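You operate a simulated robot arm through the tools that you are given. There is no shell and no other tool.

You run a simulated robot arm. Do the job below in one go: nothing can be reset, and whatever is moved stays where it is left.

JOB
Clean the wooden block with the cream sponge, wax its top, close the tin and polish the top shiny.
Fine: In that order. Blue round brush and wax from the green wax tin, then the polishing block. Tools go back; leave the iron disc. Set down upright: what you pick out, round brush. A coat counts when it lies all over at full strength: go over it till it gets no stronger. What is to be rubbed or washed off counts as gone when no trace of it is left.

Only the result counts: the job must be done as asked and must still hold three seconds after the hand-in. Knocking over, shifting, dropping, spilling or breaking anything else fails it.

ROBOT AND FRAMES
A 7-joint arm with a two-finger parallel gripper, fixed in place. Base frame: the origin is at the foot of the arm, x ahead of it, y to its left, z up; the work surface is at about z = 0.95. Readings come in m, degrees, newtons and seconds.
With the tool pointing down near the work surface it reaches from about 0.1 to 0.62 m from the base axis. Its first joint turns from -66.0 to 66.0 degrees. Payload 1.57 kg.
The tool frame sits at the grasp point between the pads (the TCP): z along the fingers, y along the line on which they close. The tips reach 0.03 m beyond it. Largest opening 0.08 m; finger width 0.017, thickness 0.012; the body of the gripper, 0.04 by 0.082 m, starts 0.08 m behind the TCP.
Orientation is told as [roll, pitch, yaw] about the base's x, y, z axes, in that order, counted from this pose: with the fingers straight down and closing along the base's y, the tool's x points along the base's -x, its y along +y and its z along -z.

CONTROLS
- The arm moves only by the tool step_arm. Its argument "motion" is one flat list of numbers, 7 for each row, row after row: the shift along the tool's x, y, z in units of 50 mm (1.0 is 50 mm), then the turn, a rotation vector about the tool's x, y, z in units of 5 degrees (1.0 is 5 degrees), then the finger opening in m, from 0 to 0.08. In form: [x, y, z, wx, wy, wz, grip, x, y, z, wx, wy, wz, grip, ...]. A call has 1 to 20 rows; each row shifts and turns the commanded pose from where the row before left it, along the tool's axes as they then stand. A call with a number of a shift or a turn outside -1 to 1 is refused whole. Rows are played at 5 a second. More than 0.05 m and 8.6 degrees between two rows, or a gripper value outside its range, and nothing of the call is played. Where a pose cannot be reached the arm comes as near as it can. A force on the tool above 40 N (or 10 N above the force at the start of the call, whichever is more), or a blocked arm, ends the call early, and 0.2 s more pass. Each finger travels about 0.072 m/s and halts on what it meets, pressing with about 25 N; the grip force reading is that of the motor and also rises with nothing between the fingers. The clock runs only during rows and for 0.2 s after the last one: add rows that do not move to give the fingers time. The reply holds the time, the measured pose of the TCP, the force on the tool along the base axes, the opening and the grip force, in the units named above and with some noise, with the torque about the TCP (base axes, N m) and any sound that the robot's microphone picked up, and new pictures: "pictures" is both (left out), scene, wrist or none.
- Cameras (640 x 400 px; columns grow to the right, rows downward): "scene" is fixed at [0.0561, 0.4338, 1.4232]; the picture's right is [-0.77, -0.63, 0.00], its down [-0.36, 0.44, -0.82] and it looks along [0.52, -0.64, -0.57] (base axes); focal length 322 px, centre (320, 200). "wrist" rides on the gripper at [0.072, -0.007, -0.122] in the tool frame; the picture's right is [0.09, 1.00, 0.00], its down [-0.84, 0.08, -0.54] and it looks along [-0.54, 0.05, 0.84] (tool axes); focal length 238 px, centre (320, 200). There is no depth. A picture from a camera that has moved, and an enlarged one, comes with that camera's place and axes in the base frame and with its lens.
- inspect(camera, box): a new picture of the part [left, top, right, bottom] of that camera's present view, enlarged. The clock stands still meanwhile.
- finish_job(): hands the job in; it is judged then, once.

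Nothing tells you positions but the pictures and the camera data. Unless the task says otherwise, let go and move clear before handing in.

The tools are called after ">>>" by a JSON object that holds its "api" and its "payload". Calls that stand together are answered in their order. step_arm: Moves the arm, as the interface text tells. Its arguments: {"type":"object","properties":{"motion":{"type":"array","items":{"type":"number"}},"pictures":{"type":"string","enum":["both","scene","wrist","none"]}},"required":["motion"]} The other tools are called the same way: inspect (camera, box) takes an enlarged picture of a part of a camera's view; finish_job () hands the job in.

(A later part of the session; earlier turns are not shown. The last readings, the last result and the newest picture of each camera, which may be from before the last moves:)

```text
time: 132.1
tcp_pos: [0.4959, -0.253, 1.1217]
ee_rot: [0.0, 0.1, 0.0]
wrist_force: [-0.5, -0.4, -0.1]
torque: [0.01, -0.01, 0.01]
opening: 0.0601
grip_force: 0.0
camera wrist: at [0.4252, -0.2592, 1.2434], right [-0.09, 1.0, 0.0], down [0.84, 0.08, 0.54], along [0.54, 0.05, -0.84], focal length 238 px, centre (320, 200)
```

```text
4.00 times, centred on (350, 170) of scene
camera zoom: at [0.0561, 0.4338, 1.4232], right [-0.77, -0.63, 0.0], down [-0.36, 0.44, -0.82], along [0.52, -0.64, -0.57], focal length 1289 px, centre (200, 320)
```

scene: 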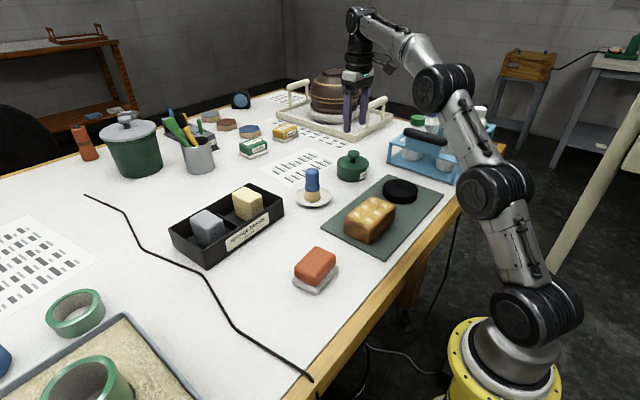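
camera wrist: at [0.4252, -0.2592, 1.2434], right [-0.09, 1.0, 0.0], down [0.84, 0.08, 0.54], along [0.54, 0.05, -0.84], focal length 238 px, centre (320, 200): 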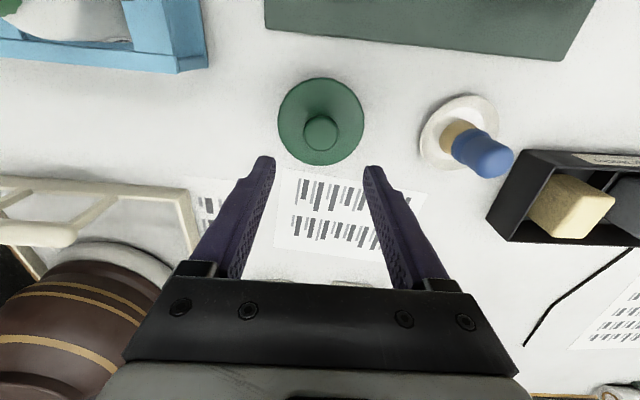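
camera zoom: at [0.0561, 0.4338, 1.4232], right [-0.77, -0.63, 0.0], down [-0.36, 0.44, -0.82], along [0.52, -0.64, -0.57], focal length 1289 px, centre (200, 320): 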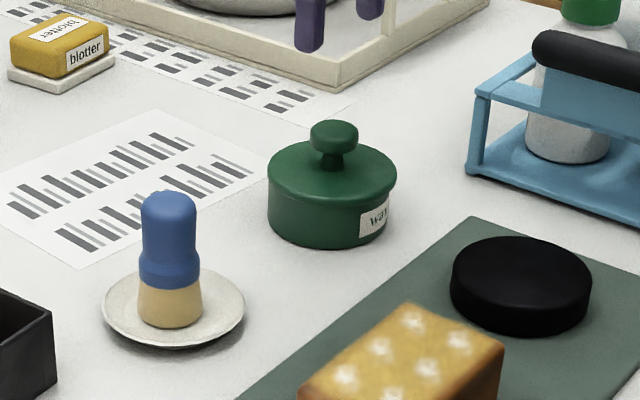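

The tin is closed and the brush stands upright on its saucer. Now I'll move over to the red polishing block for a closer look.

>>> {"api": "step_arm", "payload": {"motion": [0.36, 0.807, 0, 0, 0, 0, 0.08, 0.36, 0.807, 0, 0, 0, 0, 0.08, 0.36, 0.807, 0, 0, 0, 0, 0.08, 0.36, 0.807, 0, 0, 0, 0, 0.08, 0.36, 0.807, 0, 0, 0, 0, 0.08, 0.36, 0.807, 0, 0, 0, 0, 0.08, 0.36, 0.807, 0, 0, 0, 0, 0.08, 0.36, 0.807, 0, 0, 0, 0, 0.08, 0.36, 0.807, 0, 0, 0, 0, 0.08, 0, 0, 0, 0, 0, 0, 0.08], "pictures": "both"}}

>>> {"api": "inspect", "payload": {"camera": "wrist", "box": [220, 60, 420, 220]}}

>>> {"api": "inspect", "payload": {"camera": "scene", "box": [270, 225, 370, 305]}}

```text
time: 134.3
tcp_pos: [0.3361, 0.1111, 1.1226]
ee_rot: [-0.1, 0.1, -0.1]
wrist_force: [0.0, 0.1, -0.3]
torque: [0.0, 0.04, 0.03]
opening: 0.08
grip_force: 0.0
camera wrist: at [0.2646, 0.1053, 1.2445], right [-0.09, 1.0, 0.0], down [0.84, 0.08, 0.54], along [0.54, 0.05, -0.84], focal length 238 px, centre (320, 200)
```

scene: 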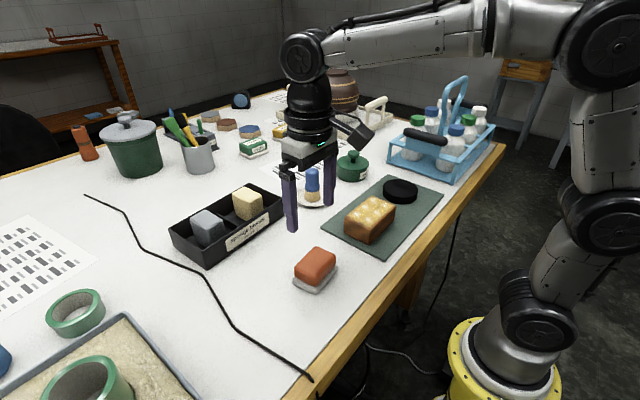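
wrist: 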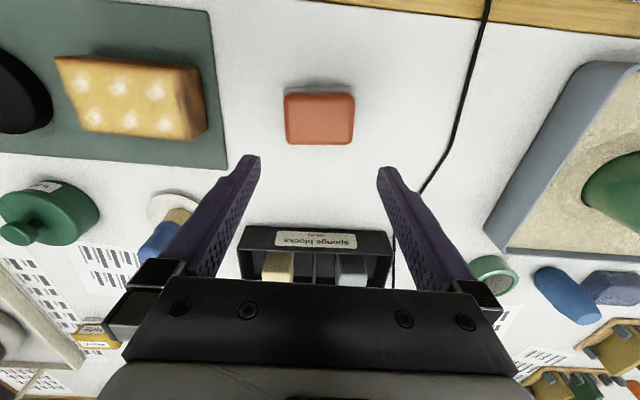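

```text
2.50 times, centred on (320, 140) of wrist
camera zoom: at [0.2646, 0.1053, 1.2445], right [-0.09, 1.0, 0.0], down [0.84, 0.08, 0.54], along [0.54, 0.05, -0.84], focal length 596 px, centre (320, 350)
```

zoom: 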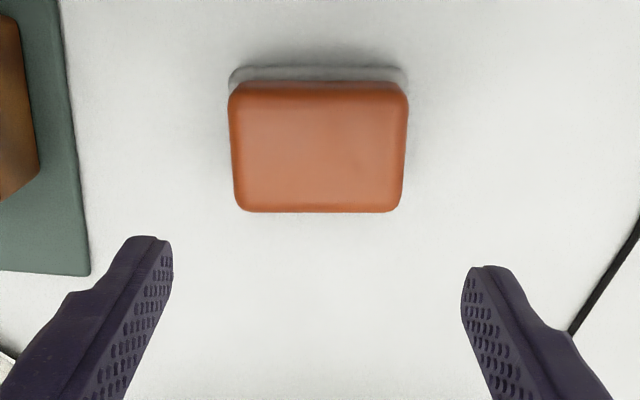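

```text
5.00 times, centred on (320, 265) of scene
camera zoom: at [0.0561, 0.4338, 1.4232], right [-0.77, -0.63, 0.0], down [-0.36, 0.44, -0.82], along [0.52, -0.64, -0.57], focal length 1611 px, centre (320, -125)
```

zoom: 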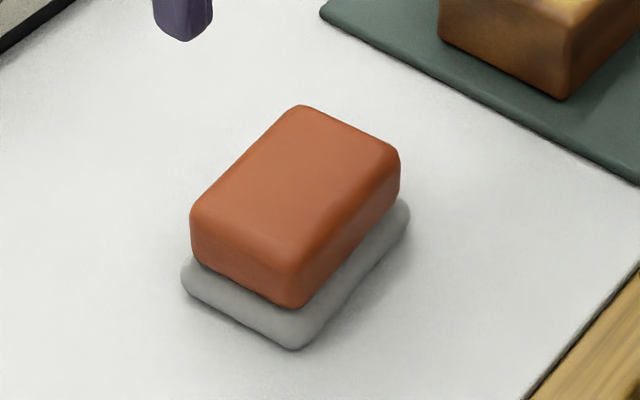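

The polishing block (red, with a grey felt underside) is at about (0.333, 0.111), roughly 50×73 mm and turned about 4.5°. I'll turn the gripper about 85° to grip across its short side.

>>> {"api": "step_arm", "payload": {"motion": [0, 0, 0, 0, 0, 1, 0.075, 0, 0, 0, 0, 0, 1, 0.075, 0, 0, 0, 0, 0, 1, 0.075, 0, 0, 0, 0, 0, 1, 0.075, 0, 0, 0, 0, 0, 1, 0.075, 0, 0, 0, 0, 0, 1, 0.075, 0, 0, 0, 0, 0, 1, 0.075, 0, 0, 0, 0, 0, 1, 0.075, 0, 0, 0, 0, 0, 1, 0.075, 0, 0, 0, 0, 0, 1, 0.075, 0, 0, 0, 0, 0, 1, 0.075, 0, 0, 0, 0, 0, 1, 0.075, 0, 0, 0, 0, 0, 1, 0.075, 0, 0, 0, 0, 0, 1, 0.075, 0, 0, 0, 0, 0, 1, 0.075, 0, 0, 0, 0, 0, 1, 0.075, 0, 0, 0, 0, 0, 1, 0.075, 0, 0, 0, 0, 0, 0.1, 0.075, 0, 0, 0, 0, 0, 0, 0.075], "pictures": "both"}}

>>> {"api": "inspect", "payload": {"camera": "wrist", "box": [200, 40, 440, 220]}}

```text
time: 138.3
tcp_pos: [0.3343, 0.1123, 1.122]
ee_rot: [0.1, 0.0, -85.6]
wrist_force: [-0.8, -0.1, 0.3]
torque: [0.01, -0.03, 0.01]
opening: 0.075
grip_force: 0.1
camera wrist: at [0.3233, 0.1829, 1.2436], right [0.99, 0.17, 0.0], down [0.14, -0.83, 0.54], along [0.09, -0.53, -0.84], focal length 238 px, centre (320, 200)
```

scene: 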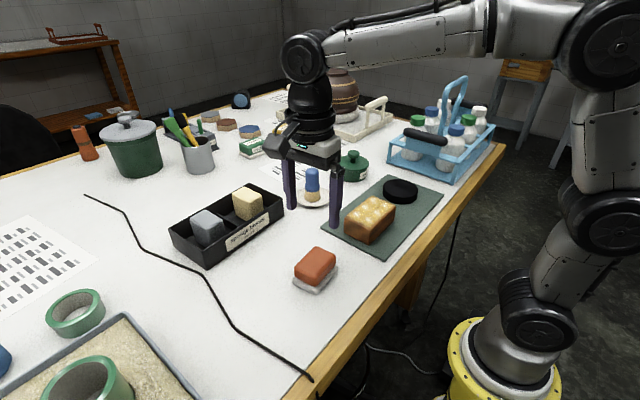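
wrist: 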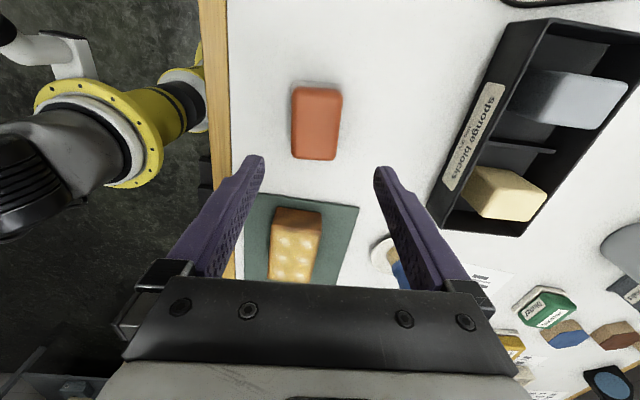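

```text
2.22 times, centred on (320, 130) of wrist
camera zoom: at [0.3233, 0.1829, 1.2436], right [0.99, 0.17, 0.0], down [0.14, -0.83, 0.54], along [0.09, -0.53, -0.84], focal length 530 px, centre (320, 356)
```

zoom: 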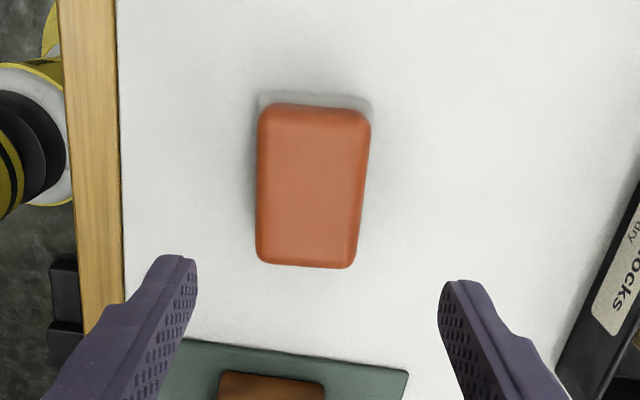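

The gripper is now across the block's short side. I'll nudge to its centre and descend partway.

>>> {"api": "step_arm", "payload": {"motion": [-0.035, -0.063, 0.6, 0, 0, -0.14, 0.075, 0, 0, 0.6, 0, 0, 0, 0.075, 0, 0, 0.6, 0, 0, 0, 0.075, 0, 0, 0, 0, 0, 0, 0.075], "pictures": "both"}}

>>> {"api": "inspect", "payload": {"camera": "wrist", "box": [200, 60, 440, 240]}}

>>> {"api": "inspect", "payload": {"camera": "scene", "box": [260, 215, 380, 315]}}

```text
time: 139.3
tcp_pos: [0.3322, 0.1101, 1.0314]
ee_rot: [-0.1, 0.0, -84.9]
wrist_force: [-0.4, -0.3, 0.4]
torque: [0.0, -0.03, -0.01]
opening: 0.0751
grip_force: 0.1
camera wrist: at [0.3189, 0.1808, 1.1533], right [0.98, 0.18, 0.0], down [0.15, -0.83, 0.54], along [0.1, -0.53, -0.84], focal length 238 px, centre (320, 200)
```

scene: 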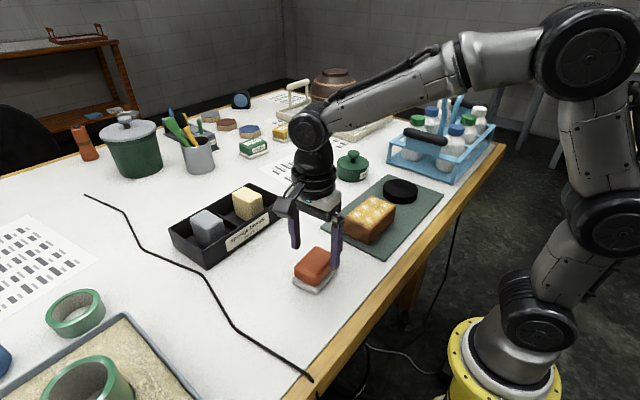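
wrist: 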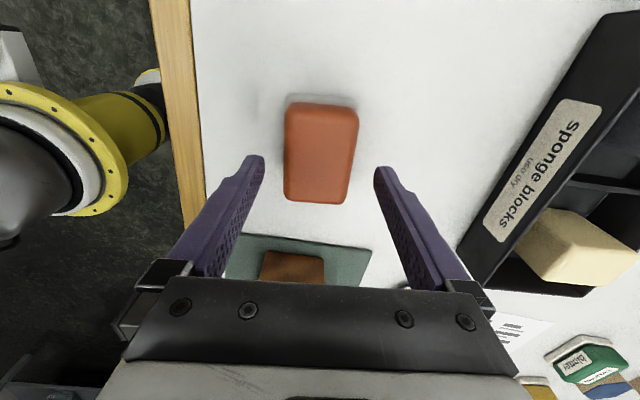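

```text
2.22 times, centred on (320, 150) of wrist
camera zoom: at [0.3189, 0.1808, 1.1533], right [0.98, 0.18, 0.0], down [0.15, -0.83, 0.54], along [0.1, -0.53, -0.84], focal length 530 px, centre (320, 311)
```

zoom: 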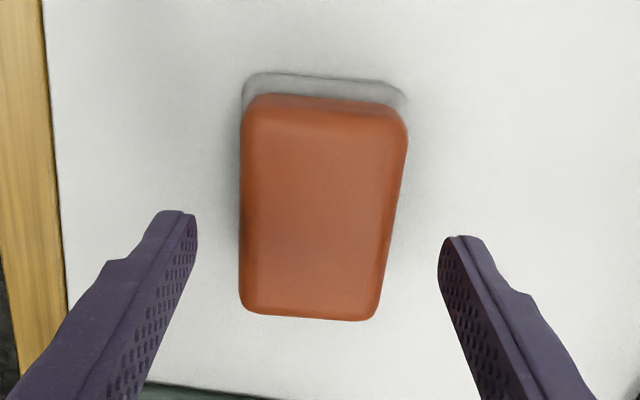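

```text
4.00 times, centred on (320, 265) of scene
camera zoom: at [0.0561, 0.4338, 1.4232], right [-0.77, -0.63, 0.0], down [-0.36, 0.44, -0.82], along [0.52, -0.64, -0.57], focal length 1289 px, centre (320, -60)
```

zoom: 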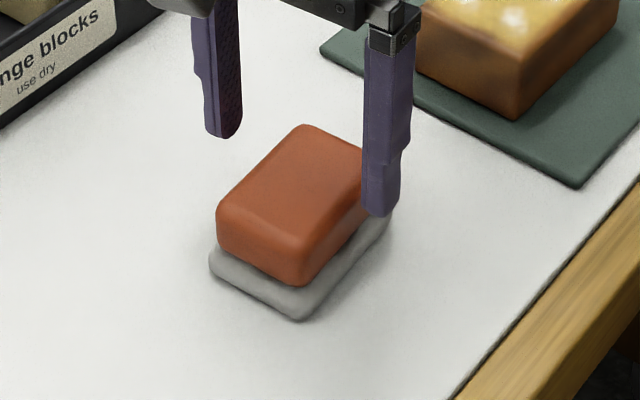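

The alignment is good. I'll make a small centring shift and lower to grip height.

>>> {"api": "step_arm", "payload": {"motion": [0.06, -0.03, 0.3, 0, 0, 0, 0.075, 0, 0, 0.26, 0, 0, 0, 0.075, 0, 0, 0, 0, 0, 0, 0.075], "pictures": "both"}}

>>> {"api": "inspect", "payload": {"camera": "scene", "box": [260, 215, 380, 315]}}

>>> {"api": "inspect", "payload": {"camera": "wrist", "box": [200, 60, 440, 240]}}

```text
time: 140.1
tcp_pos: [0.3309, 0.1126, 1.0047]
ee_rot: [0.0, 0.0, -84.9]
wrist_force: [-0.3, -0.4, 0.1]
torque: [0.0, 0.0, -0.01]
opening: 0.0748
grip_force: 0.0
camera wrist: at [0.3188, 0.184, 1.126], right [0.98, 0.18, 0.0], down [0.15, -0.83, 0.54], along [0.1, -0.53, -0.84], focal length 238 px, centre (320, 200)
```

scene: 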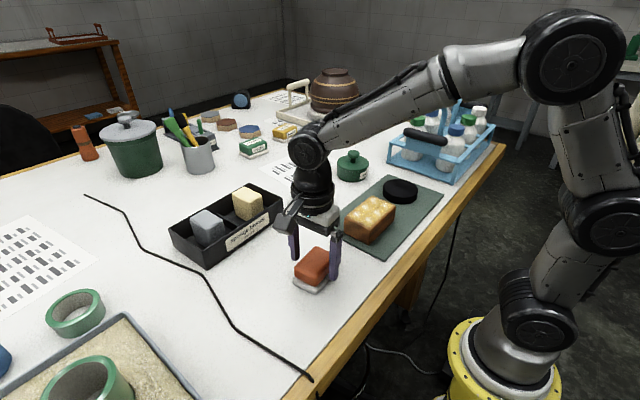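
wrist: 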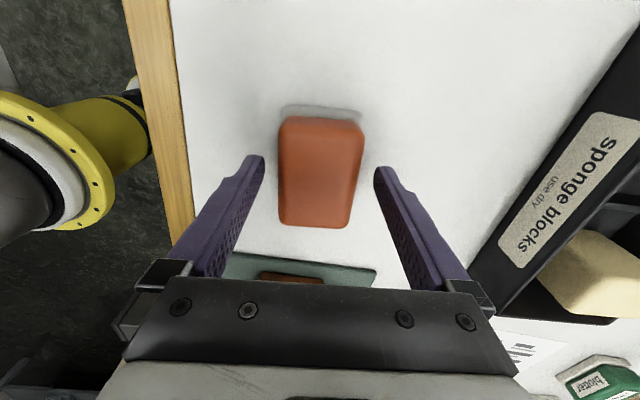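

```text
4.00 times, centred on (320, 265) of scene
camera zoom: at [0.0561, 0.4338, 1.4232], right [-0.77, -0.63, 0.0], down [-0.36, 0.44, -0.82], along [0.52, -0.64, -0.57], focal length 1289 px, centre (320, -60)
```

zoom: 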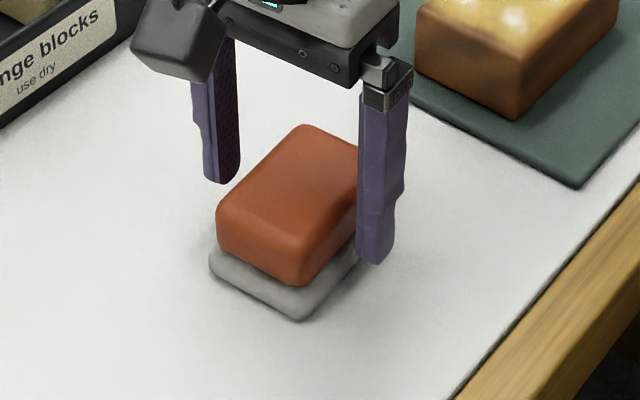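

```text
2.22 times, centred on (320, 150) of wrist
camera zoom: at [0.3188, 0.184, 1.126], right [0.98, 0.18, 0.0], down [0.15, -0.83, 0.54], along [0.1, -0.53, -0.84], focal length 530 px, centre (320, 311)
```

zoom: 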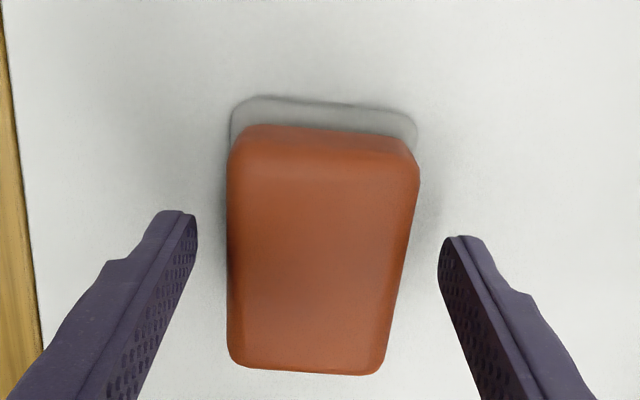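

Well centred. I'll go 2 mm lower and close.

>>> {"api": "step_arm", "payload": {"motion": [0, 0, 0.05, 0, 0, 0, 0.075, 0, 0, 0, 0, 0, 0, 0.035, 0, 0, 0, 0, 0, 0, 0.035, 0, 0, 0, 0, 0, 0, 0.035, 0, 0, 0, 0, 0, 0, 0.035], "pictures": "both"}}

>>> {"api": "inspect", "payload": {"camera": "scene", "box": [260, 215, 380, 315]}}

```text
time: 141.3
tcp_pos: [0.3311, 0.1122, 1.0032]
ee_rot: [-0.1, 0.0, -84.9]
wrist_force: [-0.1, 0.1, 0.0]
torque: [0.0, 0.01, 0.0]
opening: 0.0513
grip_force: 24.8
camera wrist: at [0.3183, 0.1841, 1.1239], right [0.98, 0.18, 0.0], down [0.15, -0.83, 0.54], along [0.1, -0.53, -0.84], focal length 238 px, centre (320, 200)
```

scene: 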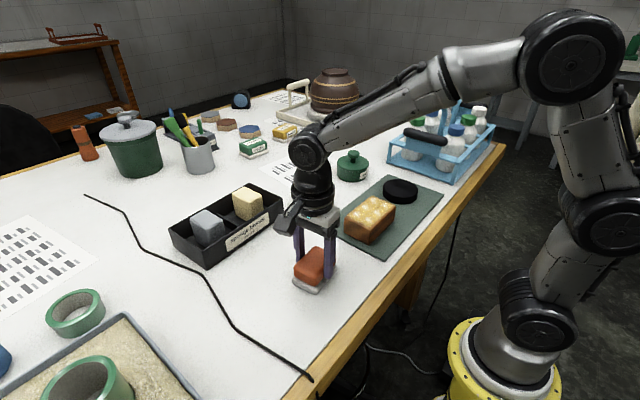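
wrist: 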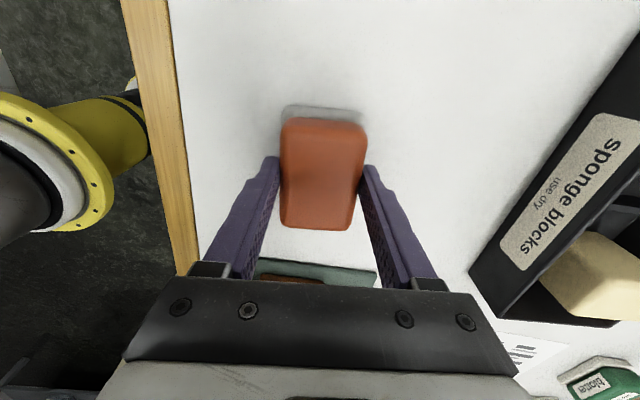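

```text
4.00 times, centred on (320, 265) of scene
camera zoom: at [0.0561, 0.4338, 1.4232], right [-0.77, -0.63, 0.0], down [-0.36, 0.44, -0.82], along [0.52, -0.64, -0.57], focal length 1289 px, centre (320, -60)
```

zoom: 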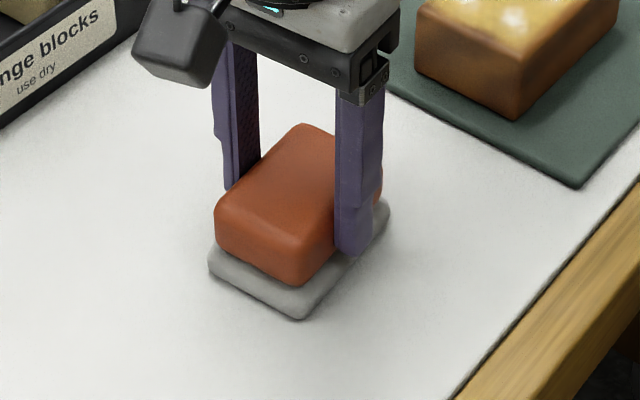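

Gripped at 0.051 m. I'll lift.

>>> {"api": "step_arm", "payload": {"motion": [0, 0, -0.3, 0, 0, 0, 0.035, 0, 0, -0.8, 0, 0, 0, 0.035, 0, 0, -0.8, 0, 0, 0, 0.035, 0, 0, 0, 0, 0, 0, 0.035], "pictures": "both"}}

>>> {"api": "inspect", "payload": {"camera": "scene", "box": [260, 175, 380, 275]}}

```text
time: 142.3
tcp_pos: [0.3302, 0.1111, 1.0928]
ee_rot: [0.0, 0.1, -85.0]
wrist_force: [0.6, -0.7, -0.8]
torque: [-0.03, -0.01, 0.0]
opening: 0.0513
grip_force: 25.4
camera wrist: at [0.3185, 0.1823, 1.216], right [0.98, 0.18, 0.0], down [0.15, -0.83, 0.54], along [0.1, -0.53, -0.84], focal length 238 px, centre (320, 200)
```

scene: 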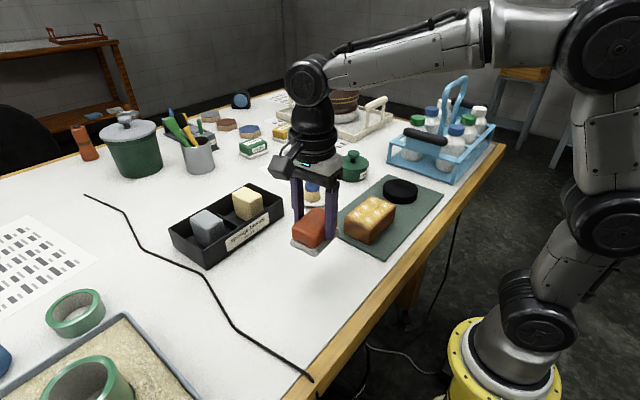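
wrist: 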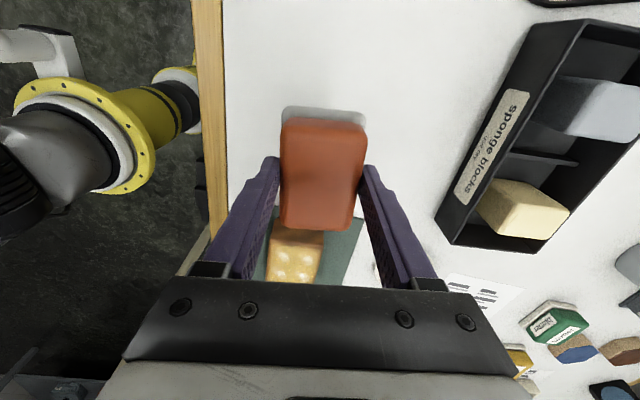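

```text
4.00 times, centred on (320, 225) of scene
camera zoom: at [0.0561, 0.4338, 1.4232], right [-0.77, -0.63, 0.0], down [-0.36, 0.44, -0.82], along [0.52, -0.64, -0.57], focal length 1289 px, centre (320, 100)
```

zoom: 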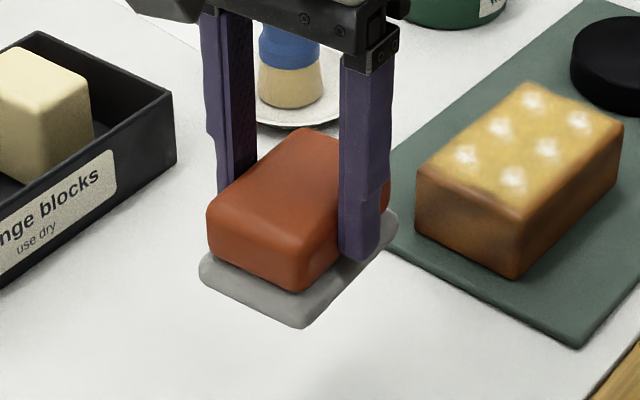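

The grey felt is fixed to the block and came along. I'll square it up and carry it over the wooden block.

>>> {"api": "step_arm", "payload": {"motion": [0, 0, 0, 0, 0, 1, 0.035, -0.928, -0.015, 0, 0, 0, 0, 0.035, -0.928, -0.015, 0, 0, 0, 0, 0.035, -0.928, -0.015, 0, 0, 0, 0, 0.035, -0.928, -0.015, 0, 0, 0, 0, 0.035, 0, 0, 0.5, 0, 0, 0, 0.035, 0, 0, 0, 0, 0, 0, 0.035], "pictures": "both"}}

>>> {"api": "inspect", "payload": {"camera": "scene", "box": [320, 140, 440, 240]}}

```text
time: 143.9
tcp_pos: [0.3292, -0.0727, 1.071]
ee_rot: [-0.1, 0.0, -89.9]
wrist_force: [0.2, -0.1, -0.3]
torque: [0.01, 0.03, 0.01]
opening: 0.0513
grip_force: 24.8
camera wrist: at [0.3226, -0.0011, 1.1928], right [1.0, 0.09, 0.0], down [0.08, -0.84, 0.54], along [0.05, -0.54, -0.84], focal length 238 px, centre (320, 200)
```

scene: 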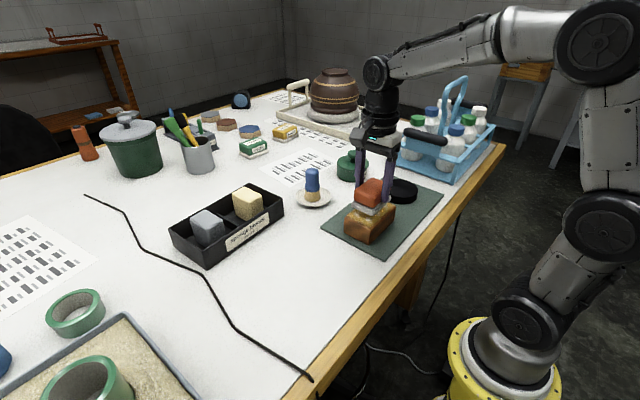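
wrist: 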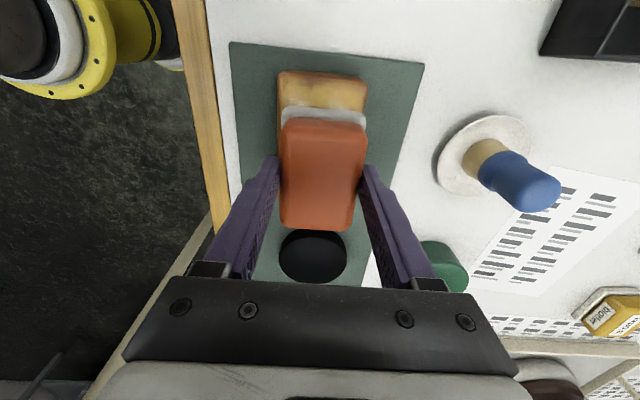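

```text
4.00 times, centred on (380, 190) of scene
camera zoom: at [0.0561, 0.4338, 1.4232], right [-0.77, -0.63, 0.0], down [-0.36, 0.44, -0.82], along [0.52, -0.64, -0.57], focal length 1289 px, centre (80, 240)
```

zoom: 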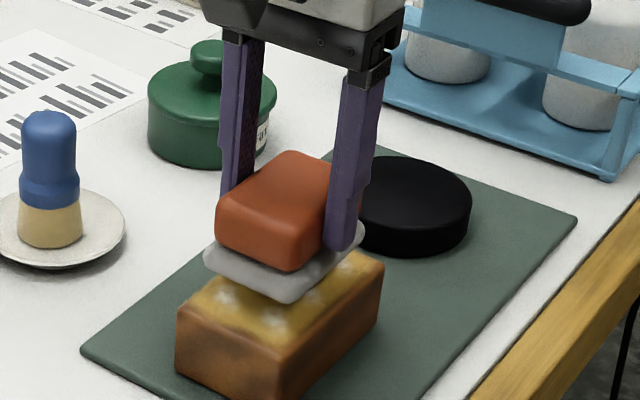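

>>> {"api": "step_arm", "payload": {"motion": [0, 0, 0.2, 0, 0, 0, 0.035, 0, 0, 0.06, 0, 0, 0, 0.035, 0, 0, 0, 0, 0, 0, 0.035], "pictures": "none"}}

```text
time: 144.7
tcp_pos: [0.3277, -0.0729, 1.058]
ee_rot: [0.0, 0.0, -89.9]
wrist_force: [-0.2, 0.3, -0.8]
torque: [0.0, -0.02, 0.0]
opening: 0.0513
grip_force: 25.0
```

>>> {"api": "step_arm", "payload": {"motion": [0, 0, 0.04, 0, 0, 0, 0.035, 0, 0, 0.02, 0, 0, 0, 0.035, 0, 0, 0, 0, 0, 0, 0.035], "pictures": "none"}}

```text
time: 145.5
tcp_pos: [0.3278, -0.0735, 1.0559]
ee_rot: [0.1, 0.1, -89.9]
wrist_force: [0.0, 0.1, -0.6]
torque: [-0.01, 0.0, 0.02]
opening: 0.0513
grip_force: 24.8
```

>>> {"api": "step_arm", "payload": {"motion": [0, 0, 0.03, 0, 0, 0, 0.035, 0, 0, 0.02, 0, 0, 0, 0.035, 0, 0, 0, 0, 0, 0, 0.035], "pictures": "none"}}

```text
time: 146.3
tcp_pos: [0.328, -0.0728, 1.0549]
ee_rot: [0.2, -0.1, -89.9]
wrist_force: [0.2, 1.6, 4.7]
torque: [0.06, 0.12, 0.0]
opening: 0.0512
grip_force: 25.3
```

Light contact at z 1.055. I'll start short strokes along x.

>>> {"api": "step_arm", "payload": {"motion": [0, 0.2, 0.01, 0, 0, 0, 0.035, 0, -0.2, 0, 0, 0, 0, 0.035, 0, -0.2, 0, 0, 0, 0, 0.035, 0, 0.2, 0, 0, 0, 0, 0.035, 0, 0.2, 0, 0, 0, 0, 0.035, 0, -0.2, 0, 0, 0, 0, 0.035, 0, -0.2, 0, 0, 0, 0, 0.035, 0, 0.2, 0, 0, 0, 0, 0.035], "pictures": "scene"}}

>>> {"api": "inspect", "payload": {"camera": "scene", "box": [320, 140, 440, 240]}}

```text
time: 148.1
tcp_pos: [0.3267, -0.0712, 1.0527]
ee_rot: [-0.3, 0.0, -89.9]
wrist_force: [-6.7, 0.3, 20.4]
torque: [0.03, 0.44, 0.04]
opening: 0.0513
grip_force: 25.2
```

scene: 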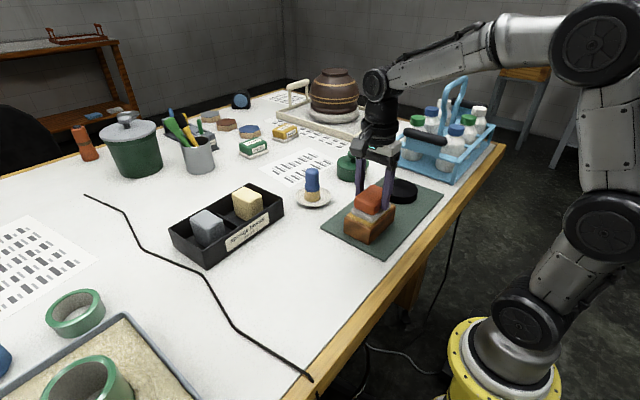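

```text
4.00 times, centred on (380, 190) of scene
camera zoom: at [0.0557, 0.4338, 1.4232], right [-0.77, -0.63, 0.0], down [-0.36, 0.44, -0.82], along [0.52, -0.64, -0.57], focal length 1289 px, centre (80, 240)
```

zoom: 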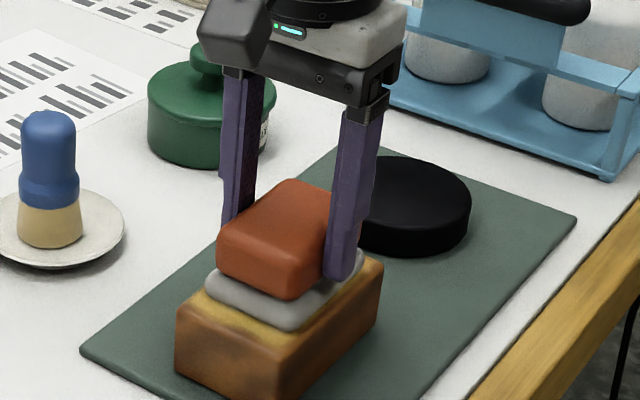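

Force rose to 20 N. I'll ease up and do strokes at three y positions.

>>> {"api": "step_arm", "payload": {"motion": [-0.2, 0.1, -0.025, 0, 0, 0, 0.035, -0.2, 0.1, 0, 0, 0, 0, 0.035, 0, -0.2, 0, 0, 0, 0, 0.035, 0, -0.2, 0, 0, 0, 0, 0.035, 0, 0.2, 0, 0, 0, 0, 0.035, 0, 0.2, 0, 0, 0, 0, 0.035, 0, -0.2, 0, 0, 0, 0, 0.035, 0, -0.2, 0, 0, 0, 0, 0.035, 0, 0.2, 0, 0, 0, 0, 0.035], "pictures": "none"}}

```text
time: 150.1
tcp_pos: [0.3286, -0.093, 1.0536]
ee_rot: [-0.1, 0.0, -89.9]
wrist_force: [0.2, 0.0, -1.1]
torque: [-0.01, -0.04, -0.02]
opening: 0.0511
grip_force: 25.3
```

>>> {"api": "step_arm", "payload": {"motion": [0, 0, 0.025, 0, 0, 0, 0.035, 0, 0, 0, 0, 0, 0, 0.035], "pictures": "none"}}

```text
time: 150.7
tcp_pos: [0.3282, -0.0946, 1.0538]
ee_rot: [-0.1, 0.1, -89.9]
wrist_force: [1.1, 0.2, 0.1]
torque: [0.06, -0.03, -0.04]
opening: 0.0516
grip_force: 24.8
```

>>> {"api": "step_arm", "payload": {"motion": [0, 0, 0.025, 0, 0, 0, 0.035, 0, 0, 0, 0, 0, 0, 0.035], "pictures": "none"}}

```text
time: 151.3
tcp_pos: [0.3291, -0.0935, 1.0528]
ee_rot: [0.1, -0.1, -89.9]
wrist_force: [-2.1, 1.9, 13.8]
torque: [0.28, 0.35, -0.01]
opening: 0.051
grip_force: 25.2
```

About 14 N here. Strokes along x at this y.

>>> {"api": "step_arm", "payload": {"motion": [0, 0.2, -0.005, 0, 0, 0, 0.035, 0, -0.2, 0, 0, 0, 0, 0.035, 0, -0.2, 0, 0, 0, 0, 0.035, 0, 0.2, 0, 0, 0, 0, 0.035, 0, 0.2, 0, 0, 0, 0, 0.035, 0, -0.2, 0, 0, 0, 0, 0.035, 0, -0.2, 0, 0, 0, 0, 0.035, 0, 0.2, 0, 0, 0, 0, 0.035], "pictures": "scene"}}

>>> {"api": "inspect", "payload": {"camera": "scene", "box": [320, 140, 440, 240]}}

```text
time: 153.1
tcp_pos: [0.3266, -0.0939, 1.0527]
ee_rot: [-0.3, 0.0, -89.9]
wrist_force: [-8.6, 0.0, 18.1]
torque: [0.02, 0.32, 0.0]
opening: 0.0516
grip_force: 25.1
```

scene: 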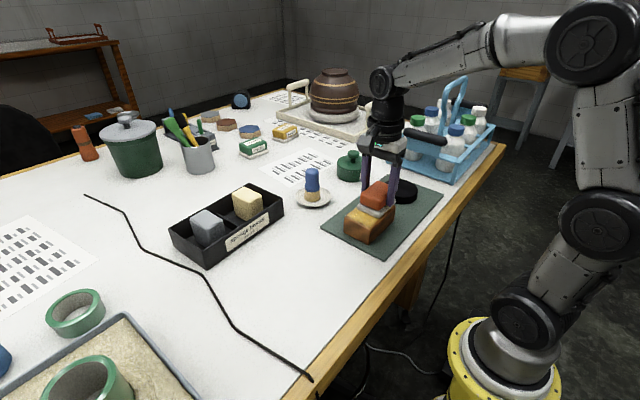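

```text
4.00 times, centred on (380, 190) of scene
camera zoom: at [0.0556, 0.4338, 1.4232], right [-0.77, -0.63, 0.0], down [-0.36, 0.44, -0.82], along [0.52, -0.64, -0.57], focal length 1289 px, centre (80, 240)
```

zoom: 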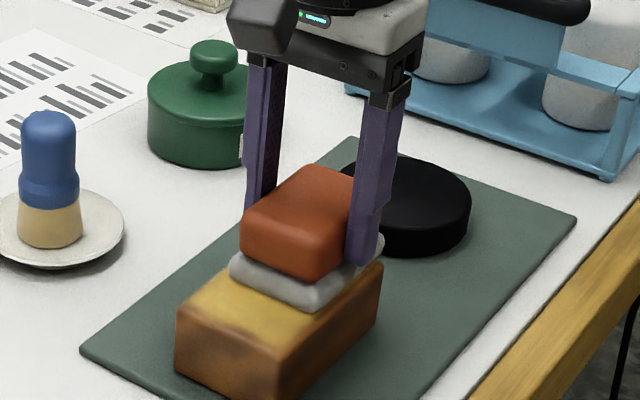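

The white spots in view have vanished. Next, the +y end.

>>> {"api": "step_arm", "payload": {"motion": [0.2, 0, -0.015, 0, 0, 0, 0.035, 0.2, 0, 0, 0, 0, 0, 0.035, 0.2, 0, 0, 0, 0, 0, 0.035, 0.2, 0, 0, 0, 0, 0, 0.035, 0, 0, 0, 0, 0, 0, 0.035], "pictures": "none"}}

```text
time: 154.3
tcp_pos: [0.3276, -0.0536, 1.0515]
ee_rot: [-0.1, 0.1, -89.9]
wrist_force: [-0.3, -1.0, -0.1]
torque: [0.02, -0.01, -0.01]
opening: 0.0513
grip_force: 25.3
```

>>> {"api": "step_arm", "payload": {"motion": [0, 0, 0.03, 0, 0, 0, 0.035, 0, 0, 0, 0, 0, 0, 0.035], "pictures": "none"}}

```text
time: 154.9
tcp_pos: [0.3266, -0.0521, 1.0508]
ee_rot: [0.1, -0.1, -90.0]
wrist_force: [-2.8, 0.1, 10.2]
torque: [0.04, 0.4, -0.01]
opening: 0.0512
grip_force: 25.1
```

>>> {"api": "step_arm", "payload": {"motion": [0, 0.2, -0.003, 0, 0, 0, 0.035, 0, -0.2, 0, 0, 0, 0, 0.035, 0, -0.2, 0, 0, 0, 0, 0.035, 0, 0.2, 0, 0, 0, 0, 0.035, 0, 0.2, 0, 0, 0, 0, 0.035, 0, -0.2, 0, 0, 0, 0, 0.035, 0, -0.2, 0, 0, 0, 0, 0.035, 0, 0.2, 0, 0, 0, 0, 0.035], "pictures": "none"}}

```text
time: 156.7
tcp_pos: [0.3268, -0.0535, 1.052]
ee_rot: [-0.2, 0.0, -89.9]
wrist_force: [-8.6, -0.8, 17.0]
torque: [-0.05, 0.21, -0.01]
opening: 0.0511
grip_force: 24.9
```

I'll lift off and inspect the surface.

>>> {"api": "step_arm", "payload": {"motion": [0, 0, -0.8, 0, 0, 0, 0.035, -0.3, 0, -0.8, 0, 0, 0, 0.035, -0.6, 0, -0.7, 0, 0, 0, 0.035, -0.6, 0, -0.3, 0, 0, 0, 0.035, 0, 0, 0, 0, 0, 0, 0.035], "pictures": "both"}}

>>> {"api": "inspect", "payload": {"camera": "scene", "box": [330, 170, 430, 250]}}

>>> {"api": "inspect", "payload": {"camera": "wrist", "box": [240, 0, 400, 110]}}

```text
time: 157.9
tcp_pos: [0.3259, -0.1281, 1.1821]
ee_rot: [0.0, 0.0, -89.8]
wrist_force: [0.0, -0.7, -1.0]
torque: [0.0, 0.0, 0.01]
opening: 0.0512
grip_force: 25.0
camera wrist: at [0.32, -0.0571, 1.3037], right [1.0, 0.09, 0.0], down [0.08, -0.84, 0.54], along [0.05, -0.54, -0.84], focal length 238 px, centre (320, 200)
```

scene: 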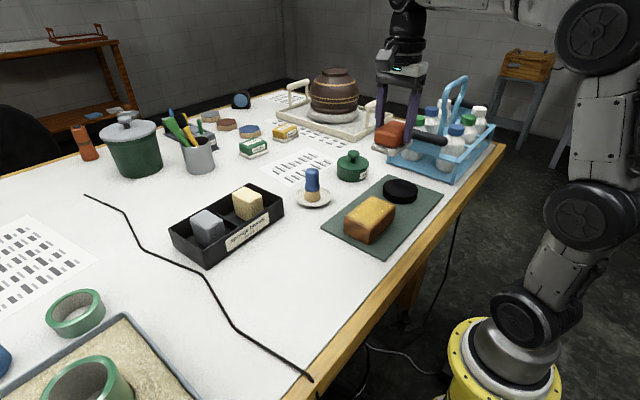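
wrist: 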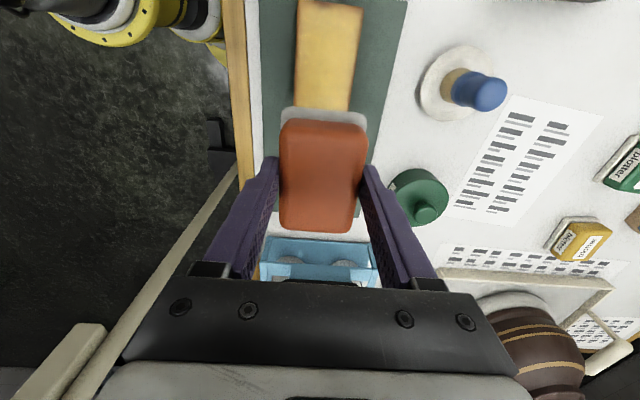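

```text
5.00 times, centred on (380, 210) of scene
camera zoom: at [0.0561, 0.4338, 1.4232], right [-0.77, -0.63, 0.0], down [-0.36, 0.44, -0.82], along [0.52, -0.64, -0.57], focal length 1611 px, centre (20, 150)
```

zoom: 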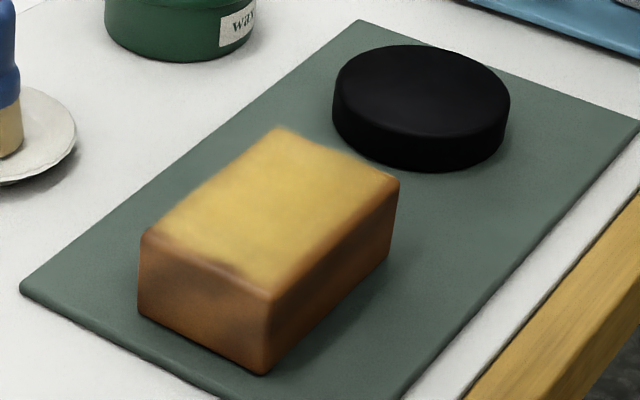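

```text
3.64 times, centred on (320, 55) of wrist
camera zoom: at [0.32, -0.0571, 1.3037], right [1.0, 0.09, 0.0], down [0.08, -0.84, 0.54], along [0.05, -0.54, -0.84], focal length 867 px, centre (320, 727)
```

zoom: 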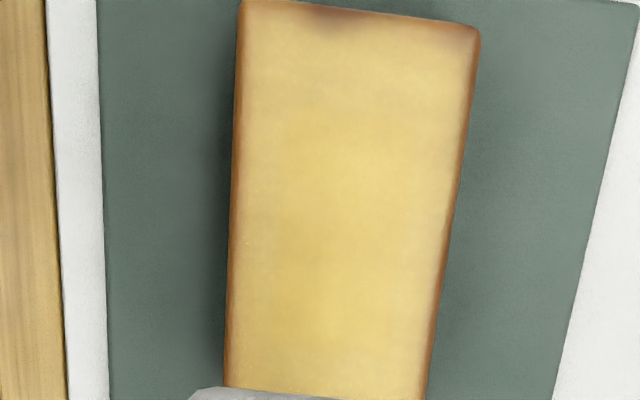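

The white haze is gone and the surface is an even golden film. I'll go over it again to see if it gets shinier.

>>> {"api": "step_arm", "payload": {"motion": [0.35, 0.01, 0.8, 0, 0, 0, 0.035, 0.35, 0.01, 0.8, 0, 0, 0, 0.035, 0, 0, 0.8, 0, 0, 0, 0.035, 0, 0, 0.12, 0, 0, 0, 0.035, 0, 0, 0, 0, 0, 0, 0.035], "pictures": "none"}}

```text
time: 159.1
tcp_pos: [0.3276, -0.0927, 1.0545]
ee_rot: [0.1, 0.0, -89.8]
wrist_force: [-0.6, -0.7, -1.5]
torque: [0.0, -0.03, 0.01]
opening: 0.0511
grip_force: 24.7
```

>>> {"api": "step_arm", "payload": {"motion": [0, 0, 0.05, 0, 0, 0, 0.035, 0, 0, 0, 0, 0, 0, 0.035], "pictures": "none"}}

```text
time: 159.7
tcp_pos: [0.3279, -0.0933, 1.0528]
ee_rot: [0.0, 0.0, -89.8]
wrist_force: [-0.3, 0.0, -0.3]
torque: [0.01, 0.0, -0.01]
opening: 0.0512
grip_force: 24.5
```

>>> {"api": "step_arm", "payload": {"motion": [0, 0, 0.03, 0, 0, 0, 0.035, 0, 0, 0, 0, 0, 0, 0.035], "pictures": "none"}}

```text
time: 160.3
tcp_pos: [0.3275, -0.0935, 1.0526]
ee_rot: [0.0, 0.0, -90.0]
wrist_force: [-0.7, 0.9, 3.9]
torque: [0.16, 0.11, 0.01]
opening: 0.0514
grip_force: 24.9
```

>>> {"api": "step_arm", "payload": {"motion": [0, 0.2, 0.01, 0, 0, 0, 0.035, 0, -0.2, 0, 0, 0, 0, 0.035, 0, -0.2, 0, 0, 0, 0, 0.035, 0, 0.2, 0, 0, 0, 0, 0.035, 0, 0.2, 0, 0, 0, 0, 0.035, 0, -0.2, 0, 0, 0, 0, 0.035, 0, -0.2, 0, 0, 0, 0, 0.035, 0, 0.2, 0, 0, 0, 0, 0.035, 0, 0.2, 0, 0, 0, 0, 0.035, 0, -0.2, 0, 0, 0, 0, 0.035, 0, -0.2, 0, 0, 0, 0, 0.035, 0, 0.2, 0, 0, 0, 0, 0.035], "pictures": "scene"}}

>>> {"api": "inspect", "payload": {"camera": "scene", "box": [320, 140, 440, 240]}}

```text
time: 162.9
tcp_pos: [0.3259, -0.0927, 1.0508]
ee_rot: [-0.3, 0.0, -89.9]
wrist_force: [-8.2, 0.1, 17.3]
torque: [-0.06, 0.24, 0.01]
opening: 0.0512
grip_force: 25.2
```

scene: 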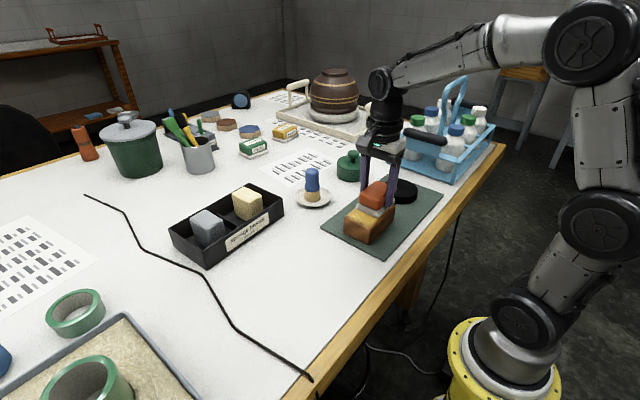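

```text
4.00 times, centred on (380, 190) of scene
camera zoom: at [0.0556, 0.4338, 1.4232], right [-0.77, -0.63, 0.0], down [-0.36, 0.44, -0.82], along [0.52, -0.64, -0.57], focal length 1289 px, centre (80, 240)
```

zoom: 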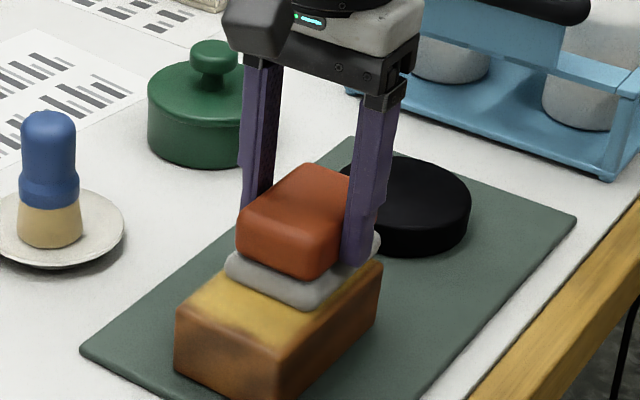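

>>> {"api": "step_arm", "payload": {"motion": [0.2, 0.1, -0.01, 0, 0, 0, 0.035, 0.2, 0.1, 0, 0, 0, 0, 0.035, 0, -0.2, 0, 0, 0, 0, 0.035, 0, -0.2, 0, 0, 0, 0, 0.035, 0, 0.2, 0, 0, 0, 0, 0.035, 0, 0.2, 0, 0, 0, 0, 0.035, 0, -0.2, 0, 0, 0, 0, 0.035, 0, -0.2, 0, 0, 0, 0, 0.035, 0, 0.2, 0, 0, 0, 0, 0.035], "pictures": "none"}}

```text
time: 164.9
tcp_pos: [0.328, -0.072, 1.0491]
ee_rot: [0.1, 0.0, -89.9]
wrist_force: [-0.7, -1.0, -0.8]
torque: [-0.01, 0.0, -0.01]
opening: 0.0512
grip_force: 24.8
```

>>> {"api": "inspect", "payload": {"camera": "scene", "box": [340, 160, 420, 220]}}

>>> {"api": "inspect", "payload": {"camera": "wrist", "box": [220, 60, 420, 260]}}

```text
6.67 times, centred on (380, 190) of scene
camera zoom: at [0.0561, 0.4338, 1.4232], right [-0.77, -0.63, 0.0], down [-0.36, 0.44, -0.82], along [0.52, -0.64, -0.57], focal length 2148 px, centre (-80, 267)
```

zoom: 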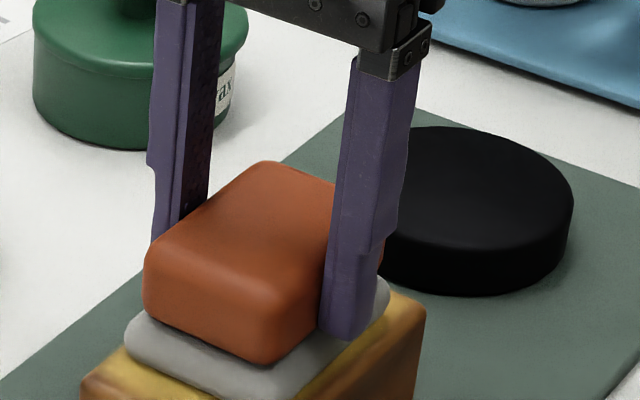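

```text
2.00 times, centred on (320, 160) of wrist
camera zoom: at [0.3219, -0.0008, 1.1725], right [1.0, 0.09, 0.0], down [0.08, -0.84, 0.54], along [0.05, -0.54, -0.84], focal length 477 px, centre (320, 280)
```

zoom: 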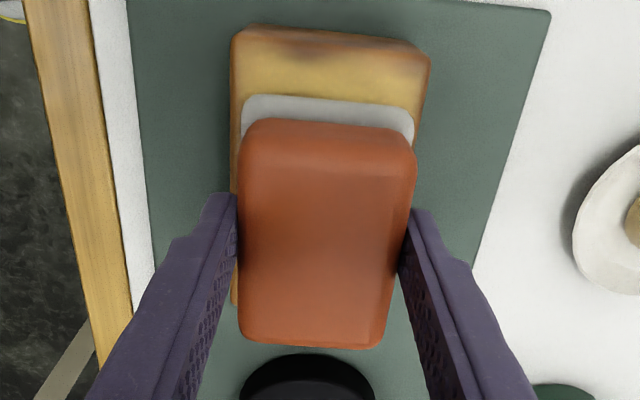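

The polisher has slid up slightly in the grip until the fingertips rest on the felt ledge, which is fine. I'll lower a little for contact again.

>>> {"api": "step_arm", "payload": {"motion": [0, 0, 0.02, 0, 0, 0, 0.035, 0, 0, 0, 0, 0, 0, 0.035], "pictures": "none"}}

```text
time: 165.5
tcp_pos: [0.3271, -0.0729, 1.0501]
ee_rot: [-0.1, -0.2, -89.9]
wrist_force: [-1.6, 0.0, 3.5]
torque: [0.0, 0.15, 0.02]
opening: 0.0514
grip_force: 25.1
```

>>> {"api": "step_arm", "payload": {"motion": [0, 0.2, 0.012, 0, 0, 0, 0.035, 0, -0.2, 0, 0, 0, 0, 0.035, 0, -0.2, 0, 0, 0, 0, 0.035, 0, 0.2, 0, 0, 0, 0, 0.035, 0, 0.2, 0, 0, 0, 0, 0.035, 0, -0.2, 0, 0, 0, 0, 0.035, 0, -0.2, 0, 0, 0, 0, 0.035, 0, 0.2, 0, 0, 0, 0, 0.035], "pictures": "none"}}

```text
time: 167.3
tcp_pos: [0.3272, -0.0728, 1.0502]
ee_rot: [-0.1, -0.1, -90.0]
wrist_force: [-7.4, -0.4, 15.9]
torque: [-0.05, 0.22, 0.01]
opening: 0.0512
grip_force: 25.1
```

>>> {"api": "step_arm", "payload": {"motion": [0.2, 0.1, -0.01, 0, 0, 0, 0.035, 0.2, 0.1, 0, 0, 0, 0, 0.035, 0, -0.2, 0, 0, 0, 0, 0.035, 0, -0.2, 0, 0, 0, 0, 0.035, 0, 0.2, 0, 0, 0, 0, 0.035, 0, 0.2, 0, 0, 0, 0, 0.035, 0, -0.2, 0, 0, 0, 0, 0.035, 0, -0.2, 0, 0, 0, 0, 0.035, 0, 0.2, 0, 0, 0, 0, 0.035], "pictures": "none"}}

```text
time: 169.3
tcp_pos: [0.3276, -0.0542, 1.0494]
ee_rot: [-0.2, 0.0, -89.9]
wrist_force: [-9.3, -0.4, 18.2]
torque: [-0.02, 0.26, -0.01]
opening: 0.0515
grip_force: 24.5
```

Good contact throughout. I'll lift and look again.

>>> {"api": "step_arm", "payload": {"motion": [0, 0, -0.8, 0, 0, 0, 0.035, -0.3, 0, -0.8, 0, 0, 0, 0.035, -0.6, 0, -0.7, 0, 0, 0, 0.035, -0.6, 0, -0.3, 0, 0, 0, 0.035, 0, 0, 0, 0, 0, 0, 0.035], "pictures": "both"}}

>>> {"api": "inspect", "payload": {"camera": "scene", "box": [330, 170, 430, 250]}}

>>> {"api": "inspect", "payload": {"camera": "wrist", "box": [240, 0, 400, 110]}}

```text
time: 170.5
tcp_pos: [0.3278, -0.1277, 1.1808]
ee_rot: [-0.1, 0.1, -89.9]
wrist_force: [0.7, -1.0, -0.5]
torque: [0.02, 0.01, 0.0]
opening: 0.0511
grip_force: 24.8
camera wrist: at [0.3216, -0.0561, 1.3023], right [1.0, 0.09, 0.0], down [0.08, -0.84, 0.54], along [0.05, -0.54, -0.84], focal length 238 px, centre (320, 200)
```

scene: 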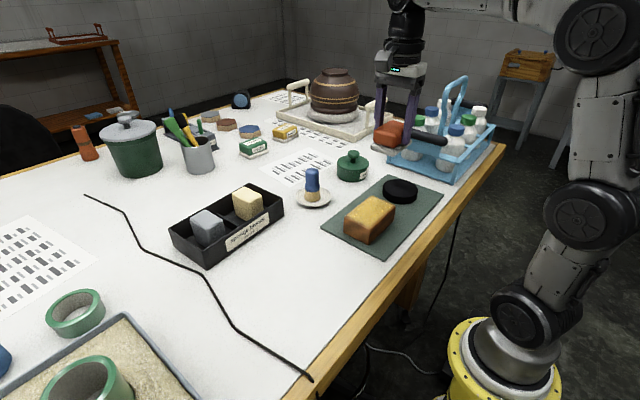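
wrist: 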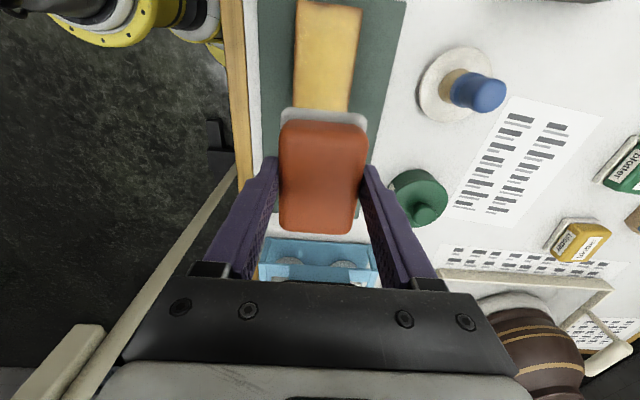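

```text
5.00 times, centred on (380, 210) of scene
camera zoom: at [0.0561, 0.4338, 1.4232], right [-0.77, -0.63, 0.0], down [-0.36, 0.44, -0.82], along [0.52, -0.64, -0.57], focal length 1611 px, centre (20, 150)
```

zoom: 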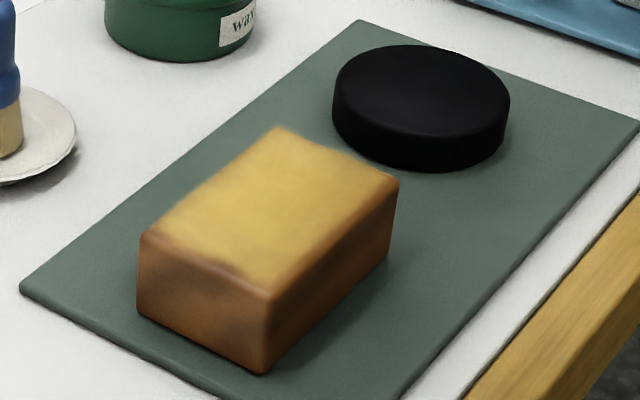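

```text
3.64 times, centred on (320, 55) of wrist
camera zoom: at [0.3216, -0.0561, 1.3023], right [1.0, 0.09, 0.0], down [0.08, -0.84, 0.54], along [0.05, -0.54, -0.84], focal length 867 px, centre (320, 727)
```

zoom: 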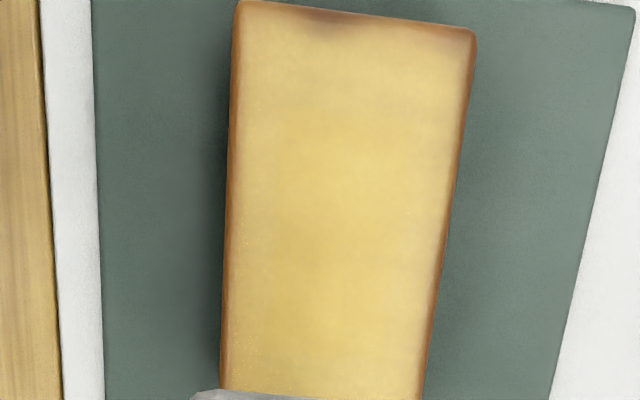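

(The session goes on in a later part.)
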